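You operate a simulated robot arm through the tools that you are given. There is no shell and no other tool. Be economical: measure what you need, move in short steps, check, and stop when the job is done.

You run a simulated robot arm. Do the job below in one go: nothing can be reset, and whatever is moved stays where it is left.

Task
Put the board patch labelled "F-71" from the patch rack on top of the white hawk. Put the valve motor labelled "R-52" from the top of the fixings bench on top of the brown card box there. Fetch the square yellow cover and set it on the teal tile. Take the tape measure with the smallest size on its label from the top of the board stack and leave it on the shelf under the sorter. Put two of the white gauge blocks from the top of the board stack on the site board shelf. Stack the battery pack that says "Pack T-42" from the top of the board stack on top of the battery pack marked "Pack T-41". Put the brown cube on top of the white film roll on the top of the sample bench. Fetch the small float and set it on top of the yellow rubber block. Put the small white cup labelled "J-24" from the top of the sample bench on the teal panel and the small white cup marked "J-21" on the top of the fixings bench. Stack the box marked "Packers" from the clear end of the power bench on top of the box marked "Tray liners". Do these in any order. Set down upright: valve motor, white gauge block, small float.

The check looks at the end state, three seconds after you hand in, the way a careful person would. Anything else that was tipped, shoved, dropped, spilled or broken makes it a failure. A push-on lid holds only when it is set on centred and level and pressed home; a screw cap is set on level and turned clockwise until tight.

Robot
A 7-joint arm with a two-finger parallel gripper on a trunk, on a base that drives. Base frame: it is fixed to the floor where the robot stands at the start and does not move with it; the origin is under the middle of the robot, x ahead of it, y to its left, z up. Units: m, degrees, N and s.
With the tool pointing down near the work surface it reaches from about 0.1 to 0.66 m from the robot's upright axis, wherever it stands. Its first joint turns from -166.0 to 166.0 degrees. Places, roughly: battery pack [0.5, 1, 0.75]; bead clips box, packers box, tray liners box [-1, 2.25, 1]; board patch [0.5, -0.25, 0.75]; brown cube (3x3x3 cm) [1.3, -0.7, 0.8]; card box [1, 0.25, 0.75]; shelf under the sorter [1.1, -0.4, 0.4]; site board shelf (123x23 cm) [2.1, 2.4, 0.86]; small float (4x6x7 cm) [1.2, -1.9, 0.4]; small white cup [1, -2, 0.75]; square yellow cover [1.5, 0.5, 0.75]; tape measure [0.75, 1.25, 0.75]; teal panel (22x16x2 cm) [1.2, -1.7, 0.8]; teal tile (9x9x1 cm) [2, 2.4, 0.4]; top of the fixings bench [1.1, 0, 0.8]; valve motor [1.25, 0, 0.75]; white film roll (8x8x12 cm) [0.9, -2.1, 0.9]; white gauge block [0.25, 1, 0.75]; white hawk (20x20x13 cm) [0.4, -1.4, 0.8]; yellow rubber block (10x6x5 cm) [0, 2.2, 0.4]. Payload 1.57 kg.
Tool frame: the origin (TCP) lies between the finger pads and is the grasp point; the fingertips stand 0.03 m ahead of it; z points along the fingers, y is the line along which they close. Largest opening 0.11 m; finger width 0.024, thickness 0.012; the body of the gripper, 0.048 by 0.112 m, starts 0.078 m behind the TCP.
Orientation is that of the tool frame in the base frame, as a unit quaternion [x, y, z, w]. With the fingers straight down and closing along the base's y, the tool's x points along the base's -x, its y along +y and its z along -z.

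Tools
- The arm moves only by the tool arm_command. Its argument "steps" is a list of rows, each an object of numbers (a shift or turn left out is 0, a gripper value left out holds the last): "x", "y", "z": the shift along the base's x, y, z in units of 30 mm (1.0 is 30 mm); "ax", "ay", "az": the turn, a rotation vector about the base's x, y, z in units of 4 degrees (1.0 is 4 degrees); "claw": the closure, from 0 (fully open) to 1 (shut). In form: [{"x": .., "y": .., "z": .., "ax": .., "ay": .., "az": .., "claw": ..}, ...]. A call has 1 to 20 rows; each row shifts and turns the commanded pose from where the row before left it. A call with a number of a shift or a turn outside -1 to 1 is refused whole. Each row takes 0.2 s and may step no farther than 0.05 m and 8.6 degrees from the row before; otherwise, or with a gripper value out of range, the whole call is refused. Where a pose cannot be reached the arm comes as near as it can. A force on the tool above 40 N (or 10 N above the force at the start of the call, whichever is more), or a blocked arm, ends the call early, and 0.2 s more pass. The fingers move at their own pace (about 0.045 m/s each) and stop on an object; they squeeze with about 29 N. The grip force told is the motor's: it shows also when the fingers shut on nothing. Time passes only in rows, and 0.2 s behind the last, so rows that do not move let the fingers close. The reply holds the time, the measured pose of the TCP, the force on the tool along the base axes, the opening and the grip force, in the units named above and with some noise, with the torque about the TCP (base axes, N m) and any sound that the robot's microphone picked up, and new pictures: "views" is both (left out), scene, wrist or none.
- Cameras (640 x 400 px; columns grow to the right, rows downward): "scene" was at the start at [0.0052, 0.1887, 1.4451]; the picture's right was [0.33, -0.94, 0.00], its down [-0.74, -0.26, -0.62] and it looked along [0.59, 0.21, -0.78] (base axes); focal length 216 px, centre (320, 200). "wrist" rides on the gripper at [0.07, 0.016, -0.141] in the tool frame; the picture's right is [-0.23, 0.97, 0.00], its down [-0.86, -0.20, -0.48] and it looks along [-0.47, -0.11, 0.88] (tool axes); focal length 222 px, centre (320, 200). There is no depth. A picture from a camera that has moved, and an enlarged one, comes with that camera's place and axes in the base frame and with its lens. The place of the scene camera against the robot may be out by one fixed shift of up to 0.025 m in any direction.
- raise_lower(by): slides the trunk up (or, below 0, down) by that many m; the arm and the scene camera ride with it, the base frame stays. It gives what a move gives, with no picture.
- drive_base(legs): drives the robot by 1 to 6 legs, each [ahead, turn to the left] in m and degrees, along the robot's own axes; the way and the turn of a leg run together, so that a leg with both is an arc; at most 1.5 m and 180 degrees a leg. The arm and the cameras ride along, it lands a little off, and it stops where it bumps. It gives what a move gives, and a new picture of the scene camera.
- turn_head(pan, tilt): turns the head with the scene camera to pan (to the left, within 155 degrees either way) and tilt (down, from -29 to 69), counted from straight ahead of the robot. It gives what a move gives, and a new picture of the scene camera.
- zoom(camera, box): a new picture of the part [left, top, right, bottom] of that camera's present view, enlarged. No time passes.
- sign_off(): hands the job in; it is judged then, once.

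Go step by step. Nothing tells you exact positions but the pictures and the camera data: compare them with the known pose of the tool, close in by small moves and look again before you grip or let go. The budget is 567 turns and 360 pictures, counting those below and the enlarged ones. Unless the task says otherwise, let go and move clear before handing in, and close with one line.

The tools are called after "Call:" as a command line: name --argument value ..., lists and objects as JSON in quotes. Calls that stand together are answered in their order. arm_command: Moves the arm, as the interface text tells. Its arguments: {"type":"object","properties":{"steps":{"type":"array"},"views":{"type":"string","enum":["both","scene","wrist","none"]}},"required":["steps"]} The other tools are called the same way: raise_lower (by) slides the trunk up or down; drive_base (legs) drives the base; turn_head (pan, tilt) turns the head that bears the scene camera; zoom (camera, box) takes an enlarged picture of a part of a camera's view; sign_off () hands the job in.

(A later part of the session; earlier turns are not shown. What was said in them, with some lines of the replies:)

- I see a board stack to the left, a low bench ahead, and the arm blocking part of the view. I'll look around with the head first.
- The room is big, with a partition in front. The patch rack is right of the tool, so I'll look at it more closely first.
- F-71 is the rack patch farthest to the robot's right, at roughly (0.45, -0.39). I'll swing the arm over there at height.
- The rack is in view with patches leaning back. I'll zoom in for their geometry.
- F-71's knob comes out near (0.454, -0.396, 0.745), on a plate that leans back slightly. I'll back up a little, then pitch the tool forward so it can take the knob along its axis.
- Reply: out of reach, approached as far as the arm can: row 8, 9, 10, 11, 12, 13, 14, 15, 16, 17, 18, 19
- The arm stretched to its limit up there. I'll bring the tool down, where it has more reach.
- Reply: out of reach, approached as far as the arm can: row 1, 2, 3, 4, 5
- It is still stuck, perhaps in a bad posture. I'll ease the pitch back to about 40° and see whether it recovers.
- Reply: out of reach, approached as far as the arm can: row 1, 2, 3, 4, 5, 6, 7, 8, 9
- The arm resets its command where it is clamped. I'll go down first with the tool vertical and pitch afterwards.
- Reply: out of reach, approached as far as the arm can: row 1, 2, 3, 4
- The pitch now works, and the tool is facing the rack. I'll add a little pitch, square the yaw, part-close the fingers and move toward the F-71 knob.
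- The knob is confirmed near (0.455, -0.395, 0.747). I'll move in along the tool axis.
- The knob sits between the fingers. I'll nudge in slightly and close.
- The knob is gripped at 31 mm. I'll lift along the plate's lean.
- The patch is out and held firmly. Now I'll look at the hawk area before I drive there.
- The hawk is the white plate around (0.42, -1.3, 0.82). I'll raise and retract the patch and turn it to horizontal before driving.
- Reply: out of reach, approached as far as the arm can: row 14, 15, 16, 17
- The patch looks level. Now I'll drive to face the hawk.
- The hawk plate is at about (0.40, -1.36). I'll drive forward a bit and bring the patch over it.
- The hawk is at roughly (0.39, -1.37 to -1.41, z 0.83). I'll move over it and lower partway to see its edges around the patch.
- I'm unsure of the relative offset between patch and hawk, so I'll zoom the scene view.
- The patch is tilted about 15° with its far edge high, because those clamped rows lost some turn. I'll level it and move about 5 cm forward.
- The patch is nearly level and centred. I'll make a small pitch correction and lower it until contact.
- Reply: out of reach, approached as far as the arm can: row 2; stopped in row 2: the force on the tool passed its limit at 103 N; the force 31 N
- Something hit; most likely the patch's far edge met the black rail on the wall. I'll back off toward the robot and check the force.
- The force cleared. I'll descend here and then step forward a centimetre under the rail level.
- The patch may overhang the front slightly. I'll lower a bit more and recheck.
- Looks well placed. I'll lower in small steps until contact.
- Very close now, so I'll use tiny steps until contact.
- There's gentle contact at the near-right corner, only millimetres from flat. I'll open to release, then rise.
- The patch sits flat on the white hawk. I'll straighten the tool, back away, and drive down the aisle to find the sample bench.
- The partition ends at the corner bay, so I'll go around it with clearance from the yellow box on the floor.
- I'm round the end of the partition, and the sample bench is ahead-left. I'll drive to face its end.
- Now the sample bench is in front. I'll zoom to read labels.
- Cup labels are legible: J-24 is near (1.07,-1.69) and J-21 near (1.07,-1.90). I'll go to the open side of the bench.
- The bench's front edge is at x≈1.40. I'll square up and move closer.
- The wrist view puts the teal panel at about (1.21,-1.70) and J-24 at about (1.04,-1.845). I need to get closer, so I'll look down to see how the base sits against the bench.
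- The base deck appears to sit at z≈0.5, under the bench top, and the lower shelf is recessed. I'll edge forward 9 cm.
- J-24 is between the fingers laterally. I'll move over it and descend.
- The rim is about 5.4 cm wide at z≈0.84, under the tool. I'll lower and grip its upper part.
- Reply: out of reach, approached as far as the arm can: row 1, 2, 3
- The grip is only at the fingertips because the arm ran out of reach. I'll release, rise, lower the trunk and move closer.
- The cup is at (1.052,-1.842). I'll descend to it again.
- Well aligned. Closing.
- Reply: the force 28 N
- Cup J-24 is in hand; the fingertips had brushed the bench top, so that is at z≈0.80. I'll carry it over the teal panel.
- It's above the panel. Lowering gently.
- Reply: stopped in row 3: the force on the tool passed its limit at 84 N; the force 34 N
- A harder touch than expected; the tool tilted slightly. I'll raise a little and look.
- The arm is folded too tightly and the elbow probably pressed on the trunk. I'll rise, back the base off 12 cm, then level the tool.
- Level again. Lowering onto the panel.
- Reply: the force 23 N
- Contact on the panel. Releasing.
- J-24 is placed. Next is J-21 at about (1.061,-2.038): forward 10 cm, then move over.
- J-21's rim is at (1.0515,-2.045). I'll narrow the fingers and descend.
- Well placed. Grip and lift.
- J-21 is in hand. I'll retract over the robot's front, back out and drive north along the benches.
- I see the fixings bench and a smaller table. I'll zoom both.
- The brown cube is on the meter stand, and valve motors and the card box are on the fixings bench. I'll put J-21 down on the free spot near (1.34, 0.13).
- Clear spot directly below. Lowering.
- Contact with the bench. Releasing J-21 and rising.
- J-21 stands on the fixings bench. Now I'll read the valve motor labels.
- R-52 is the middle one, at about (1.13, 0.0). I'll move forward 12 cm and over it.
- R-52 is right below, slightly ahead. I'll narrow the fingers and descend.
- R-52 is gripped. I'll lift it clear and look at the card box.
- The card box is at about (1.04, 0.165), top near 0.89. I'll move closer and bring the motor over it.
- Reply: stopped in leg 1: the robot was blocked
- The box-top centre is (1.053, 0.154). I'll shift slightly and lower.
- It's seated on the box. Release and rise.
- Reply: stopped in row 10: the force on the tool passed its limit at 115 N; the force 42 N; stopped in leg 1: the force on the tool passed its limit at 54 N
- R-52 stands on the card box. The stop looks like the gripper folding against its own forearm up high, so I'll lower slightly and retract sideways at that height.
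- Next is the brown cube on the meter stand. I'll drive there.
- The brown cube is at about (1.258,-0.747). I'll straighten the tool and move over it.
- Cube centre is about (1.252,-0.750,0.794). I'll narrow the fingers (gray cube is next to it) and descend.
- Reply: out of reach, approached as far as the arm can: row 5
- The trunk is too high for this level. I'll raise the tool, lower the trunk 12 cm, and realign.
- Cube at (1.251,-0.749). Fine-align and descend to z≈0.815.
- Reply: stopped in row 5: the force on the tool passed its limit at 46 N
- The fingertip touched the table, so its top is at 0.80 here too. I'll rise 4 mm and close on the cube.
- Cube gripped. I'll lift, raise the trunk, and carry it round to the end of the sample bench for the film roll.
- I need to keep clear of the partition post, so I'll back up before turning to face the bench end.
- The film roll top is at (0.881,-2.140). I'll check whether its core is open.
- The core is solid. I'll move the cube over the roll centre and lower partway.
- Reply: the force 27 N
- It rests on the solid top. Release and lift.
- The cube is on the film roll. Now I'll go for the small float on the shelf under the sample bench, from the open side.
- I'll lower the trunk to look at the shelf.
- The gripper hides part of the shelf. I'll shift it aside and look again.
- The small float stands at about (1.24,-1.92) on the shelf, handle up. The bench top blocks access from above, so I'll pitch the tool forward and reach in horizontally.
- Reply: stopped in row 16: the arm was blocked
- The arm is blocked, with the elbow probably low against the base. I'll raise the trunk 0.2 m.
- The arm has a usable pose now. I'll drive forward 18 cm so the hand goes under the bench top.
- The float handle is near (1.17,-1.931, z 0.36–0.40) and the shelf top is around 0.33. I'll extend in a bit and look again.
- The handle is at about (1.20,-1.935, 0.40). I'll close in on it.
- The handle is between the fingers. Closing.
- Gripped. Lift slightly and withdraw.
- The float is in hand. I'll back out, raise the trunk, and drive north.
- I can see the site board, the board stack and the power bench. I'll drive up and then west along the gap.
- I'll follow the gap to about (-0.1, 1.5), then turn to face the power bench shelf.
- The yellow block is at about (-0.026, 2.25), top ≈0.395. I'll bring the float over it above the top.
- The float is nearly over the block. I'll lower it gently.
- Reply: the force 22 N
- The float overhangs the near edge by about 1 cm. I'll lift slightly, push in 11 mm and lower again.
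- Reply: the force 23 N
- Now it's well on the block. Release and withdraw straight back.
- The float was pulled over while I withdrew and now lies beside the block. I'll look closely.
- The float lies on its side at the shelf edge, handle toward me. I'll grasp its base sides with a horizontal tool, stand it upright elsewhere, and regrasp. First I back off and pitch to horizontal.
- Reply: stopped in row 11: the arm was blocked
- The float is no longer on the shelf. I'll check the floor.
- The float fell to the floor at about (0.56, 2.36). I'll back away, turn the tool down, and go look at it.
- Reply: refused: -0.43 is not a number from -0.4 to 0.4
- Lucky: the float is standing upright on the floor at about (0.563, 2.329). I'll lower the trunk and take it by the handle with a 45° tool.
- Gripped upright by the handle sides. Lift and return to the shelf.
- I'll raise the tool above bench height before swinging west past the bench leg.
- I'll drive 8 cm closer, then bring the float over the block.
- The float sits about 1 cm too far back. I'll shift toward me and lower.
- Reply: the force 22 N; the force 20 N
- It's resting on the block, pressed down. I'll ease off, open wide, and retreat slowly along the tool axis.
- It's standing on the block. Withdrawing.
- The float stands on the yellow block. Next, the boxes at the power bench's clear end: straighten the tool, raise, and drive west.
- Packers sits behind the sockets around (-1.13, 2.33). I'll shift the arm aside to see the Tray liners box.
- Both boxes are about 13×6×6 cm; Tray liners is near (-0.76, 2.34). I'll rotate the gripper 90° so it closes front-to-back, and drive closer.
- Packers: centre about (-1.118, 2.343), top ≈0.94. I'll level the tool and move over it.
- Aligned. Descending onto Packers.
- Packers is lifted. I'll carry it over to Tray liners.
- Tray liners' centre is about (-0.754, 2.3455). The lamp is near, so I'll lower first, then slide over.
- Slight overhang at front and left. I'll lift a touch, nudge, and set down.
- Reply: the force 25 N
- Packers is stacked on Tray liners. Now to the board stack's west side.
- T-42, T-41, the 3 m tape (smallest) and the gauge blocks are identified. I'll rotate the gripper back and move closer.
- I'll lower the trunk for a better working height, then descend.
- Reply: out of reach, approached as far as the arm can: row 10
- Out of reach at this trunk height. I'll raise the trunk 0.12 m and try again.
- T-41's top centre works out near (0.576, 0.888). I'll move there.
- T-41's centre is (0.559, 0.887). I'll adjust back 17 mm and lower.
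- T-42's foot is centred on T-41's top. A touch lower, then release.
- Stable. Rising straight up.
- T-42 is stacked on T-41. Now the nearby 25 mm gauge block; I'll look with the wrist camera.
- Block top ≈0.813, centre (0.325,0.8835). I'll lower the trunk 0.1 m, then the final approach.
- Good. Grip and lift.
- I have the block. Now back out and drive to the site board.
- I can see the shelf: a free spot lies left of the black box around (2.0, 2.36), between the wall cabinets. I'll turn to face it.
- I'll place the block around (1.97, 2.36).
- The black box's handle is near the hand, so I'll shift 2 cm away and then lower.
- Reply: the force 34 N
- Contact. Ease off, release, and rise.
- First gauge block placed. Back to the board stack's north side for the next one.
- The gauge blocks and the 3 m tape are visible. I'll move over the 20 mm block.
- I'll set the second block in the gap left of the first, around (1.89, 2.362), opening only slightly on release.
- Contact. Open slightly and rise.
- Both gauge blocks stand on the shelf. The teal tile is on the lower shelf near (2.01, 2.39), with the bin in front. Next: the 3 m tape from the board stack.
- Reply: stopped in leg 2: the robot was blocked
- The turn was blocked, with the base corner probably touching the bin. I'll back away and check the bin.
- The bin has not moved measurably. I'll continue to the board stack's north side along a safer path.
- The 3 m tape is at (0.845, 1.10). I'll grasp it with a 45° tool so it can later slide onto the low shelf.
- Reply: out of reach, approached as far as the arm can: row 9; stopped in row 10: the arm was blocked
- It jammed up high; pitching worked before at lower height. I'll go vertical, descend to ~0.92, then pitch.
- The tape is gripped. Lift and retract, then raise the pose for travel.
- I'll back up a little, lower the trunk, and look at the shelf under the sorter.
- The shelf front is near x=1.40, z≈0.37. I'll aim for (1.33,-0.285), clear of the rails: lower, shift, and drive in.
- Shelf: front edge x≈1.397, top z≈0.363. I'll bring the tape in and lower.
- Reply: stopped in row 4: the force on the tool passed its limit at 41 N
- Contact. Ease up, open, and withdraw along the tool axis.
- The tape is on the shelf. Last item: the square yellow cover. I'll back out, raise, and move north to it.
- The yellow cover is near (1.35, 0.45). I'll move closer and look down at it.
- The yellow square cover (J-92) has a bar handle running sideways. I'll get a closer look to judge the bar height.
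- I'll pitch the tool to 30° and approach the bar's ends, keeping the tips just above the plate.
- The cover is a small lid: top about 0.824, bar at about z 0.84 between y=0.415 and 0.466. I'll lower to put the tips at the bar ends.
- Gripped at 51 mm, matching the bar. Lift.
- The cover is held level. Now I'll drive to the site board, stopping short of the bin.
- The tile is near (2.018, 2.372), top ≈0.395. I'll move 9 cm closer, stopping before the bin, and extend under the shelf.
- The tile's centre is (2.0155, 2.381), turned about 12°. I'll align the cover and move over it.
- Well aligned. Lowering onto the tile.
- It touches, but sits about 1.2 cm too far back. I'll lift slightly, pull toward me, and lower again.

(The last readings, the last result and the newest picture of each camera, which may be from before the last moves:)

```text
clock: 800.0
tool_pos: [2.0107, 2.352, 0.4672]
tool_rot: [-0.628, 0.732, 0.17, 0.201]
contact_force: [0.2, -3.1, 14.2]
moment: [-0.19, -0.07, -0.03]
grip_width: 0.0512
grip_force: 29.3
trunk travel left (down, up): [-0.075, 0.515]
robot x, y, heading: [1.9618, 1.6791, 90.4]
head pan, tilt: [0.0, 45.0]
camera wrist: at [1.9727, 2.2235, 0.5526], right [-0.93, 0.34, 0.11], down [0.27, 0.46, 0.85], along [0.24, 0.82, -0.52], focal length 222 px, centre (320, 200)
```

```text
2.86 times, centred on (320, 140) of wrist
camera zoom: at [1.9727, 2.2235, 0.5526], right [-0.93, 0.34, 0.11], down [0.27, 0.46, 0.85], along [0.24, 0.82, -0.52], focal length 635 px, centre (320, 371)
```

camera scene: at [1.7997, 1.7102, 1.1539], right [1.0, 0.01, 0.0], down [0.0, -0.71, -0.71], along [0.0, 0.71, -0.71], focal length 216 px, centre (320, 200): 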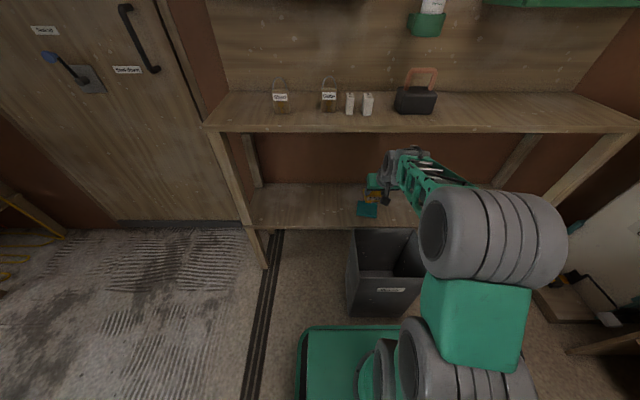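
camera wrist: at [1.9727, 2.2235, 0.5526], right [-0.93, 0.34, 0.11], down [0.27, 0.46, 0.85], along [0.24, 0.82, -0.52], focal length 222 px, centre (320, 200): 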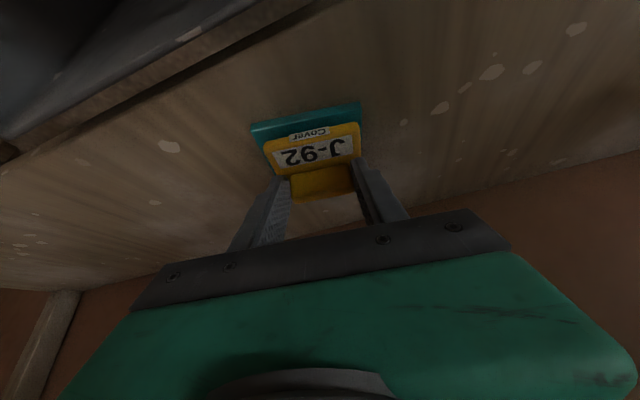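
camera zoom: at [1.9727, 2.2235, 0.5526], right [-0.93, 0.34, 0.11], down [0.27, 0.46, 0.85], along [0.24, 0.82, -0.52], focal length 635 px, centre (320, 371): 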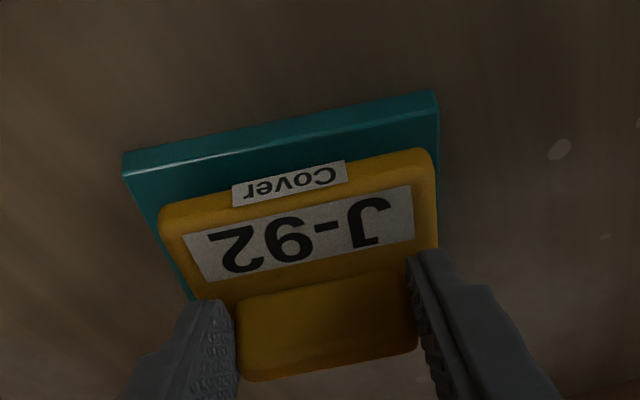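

Centred. Release and withdraw along the tool axis.

Call:
arm_command --steps '[{"z": 0.06}, {"claw": 0.48}, {"claw": 0.42}, {"claw": 0.35}, {}, {"y": -0.15, "z": 0.3}, {"y": -0.25, "z": 0.4}, {"y": -0.5, "z": 0.6}, {"y": -0.8, "z": 0.4}, {"y": -0.9}, {"y": -0.9}]' --views "both"

Call:
zoom --camera "scene" --box '[300, 60, 460, 240]'

```text
clock: 802.4
tool_pos: [2.0104, 2.2459, 0.5164]
tool_rot: [-0.627, 0.733, 0.169, 0.201]
contact_force: [0.1, 0.1, 0.2]
moment: [0.01, 0.02, 0.0]
grip_width: 0.0713
grip_force: 0.0
trunk travel left (down, up): [-0.075, 0.515]
robot x, y, heading: [1.962, 1.6868, 90.2]
head pan, tilt: [0.0, 45.0]
camera scene: at [1.7997, 1.7104, 1.1539], right [1.0, 0.01, 0.0], down [0.0, -0.71, -0.71], along [0.0, 0.71, -0.71], focal length 216 px, centre (320, 200)
camera wrist: at [1.9728, 2.1177, 0.6028], right [-0.93, 0.34, 0.11], down [0.27, 0.46, 0.85], along [0.24, 0.82, -0.52], focal length 222 px, centre (320, 200)
```

scene: 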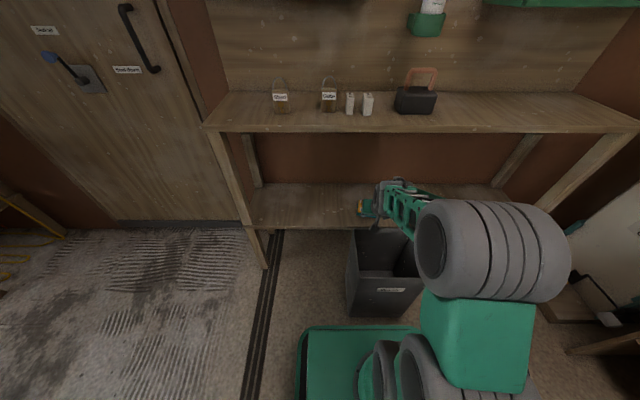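
wrist: 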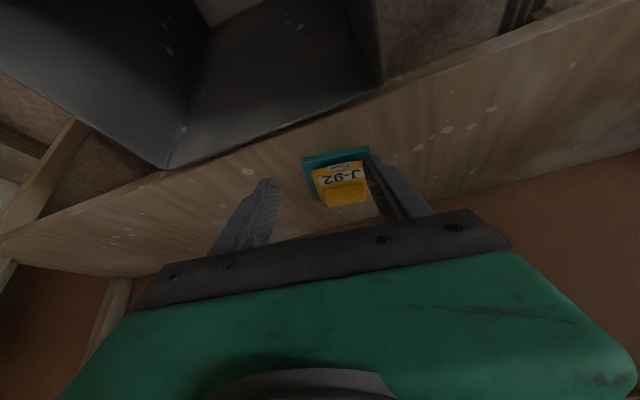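

```text
2.22 times, centred on (380, 150) of scene
camera zoom: at [1.7997, 1.7104, 1.1539], right [1.0, 0.01, 0.0], down [0.0, -0.71, -0.71], along [0.0, 0.71, -0.71], focal length 480 px, centre (187, 311)
```

zoom: 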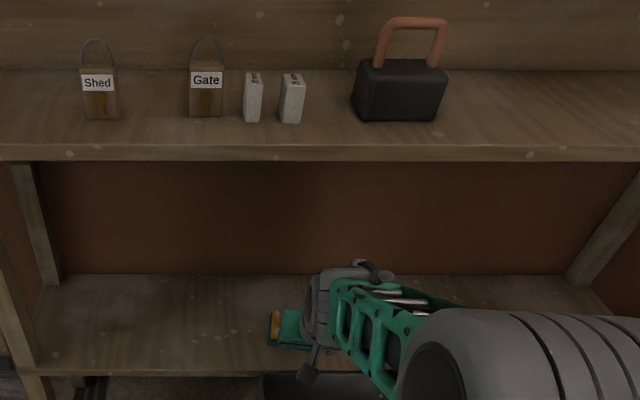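

The cover rests on the tile, and both gauge blocks stand upright above. I'll back away clear and do a last check before handing in.

Call:
drive_base --legs '[[-0.25, 0]]'

Call:
turn_head --pan 20 --tilt 35

Call:
zoom --camera "scene" --box '[0, 60, 160, 200]'

```text
clock: 804.2
tool_pos: [2.0114, 1.9989, 0.5162]
tool_rot: [-0.628, 0.733, 0.169, 0.2]
contact_force: [0.1, -0.9, 0.0]
moment: [-0.03, -0.03, -0.01]
grip_width: 0.0715
grip_force: 0.2
trunk travel left (down, up): [-0.075, 0.515]
robot x, y, heading: [1.9605, 1.4286, 90.4]
head pan, tilt: [0.0, 45.0]
camera scene: at [1.8011, 1.4624, 1.1539], right [1.0, 0.01, 0.0], down [0.0, -0.71, -0.71], along [0.0, 0.71, -0.71], focal length 216 px, centre (320, 200)
```

scene: 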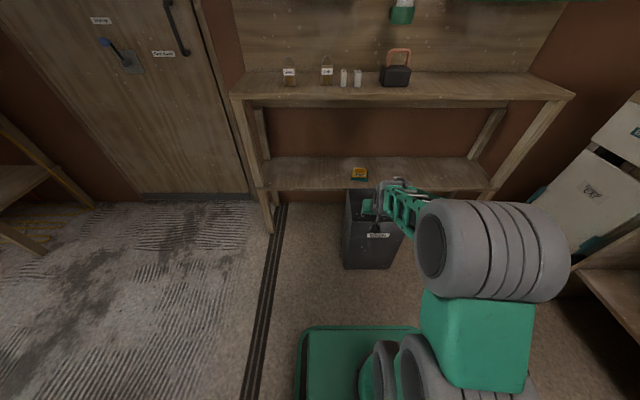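

```text
clock: 805.0
tool_pos: [2.012, 1.9975, 0.5171]
tool_rot: [-0.628, 0.733, 0.169, 0.2]
contact_force: [0.4, 0.1, 0.0]
moment: [0.01, -0.03, 0.02]
grip_width: 0.0713
grip_force: 0.0
trunk travel left (down, up): [-0.075, 0.515]
robot x, y, heading: [1.9619, 1.4321, 90.4]
head pan, tilt: [20.0, 35.0]
camera scene: at [1.771, 1.4636, 1.1687], right [0.94, 0.35, 0.0], down [0.2, -0.54, -0.82], along [-0.28, 0.77, -0.57], focal length 216 px, centre (320, 200)
```

scene: 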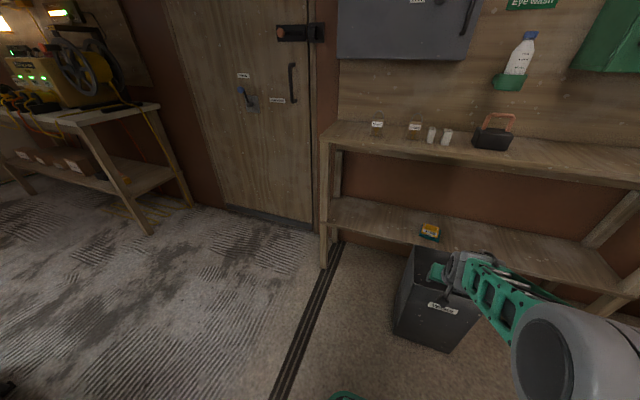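

```text
2.86 times, centred on (80, 130) of scene
camera zoom: at [1.771, 1.4636, 1.1687], right [0.94, 0.35, 0.0], down [0.2, -0.54, -0.82], along [-0.28, 0.77, -0.57], focal length 617 px, centre (1006, 400)
```

zoom: 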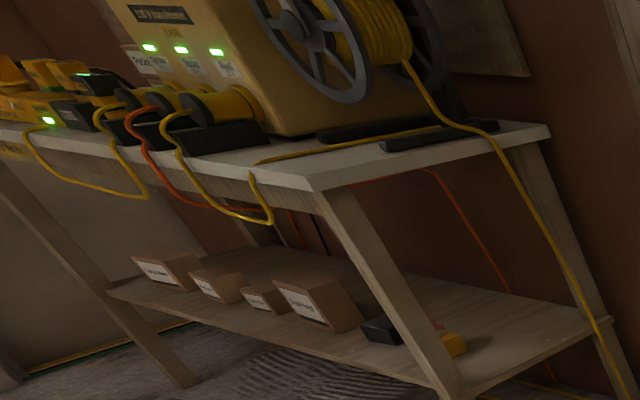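

Every placement has been seen in its final spot: the cover on the tile, the gauge blocks on the shelf, the float on the yellow block. The gripper is clear, so I'm handing in.

Call:
sign_off

```text
The job is handed in.
```

All ten placements are done and handed in. While I was placing the small float it fell to the floor once; I picked it up and set it upright on the yellow rubber block. The robot's base also bumped the bin by the site board, and measuring the bin afterwards showed no real shift.
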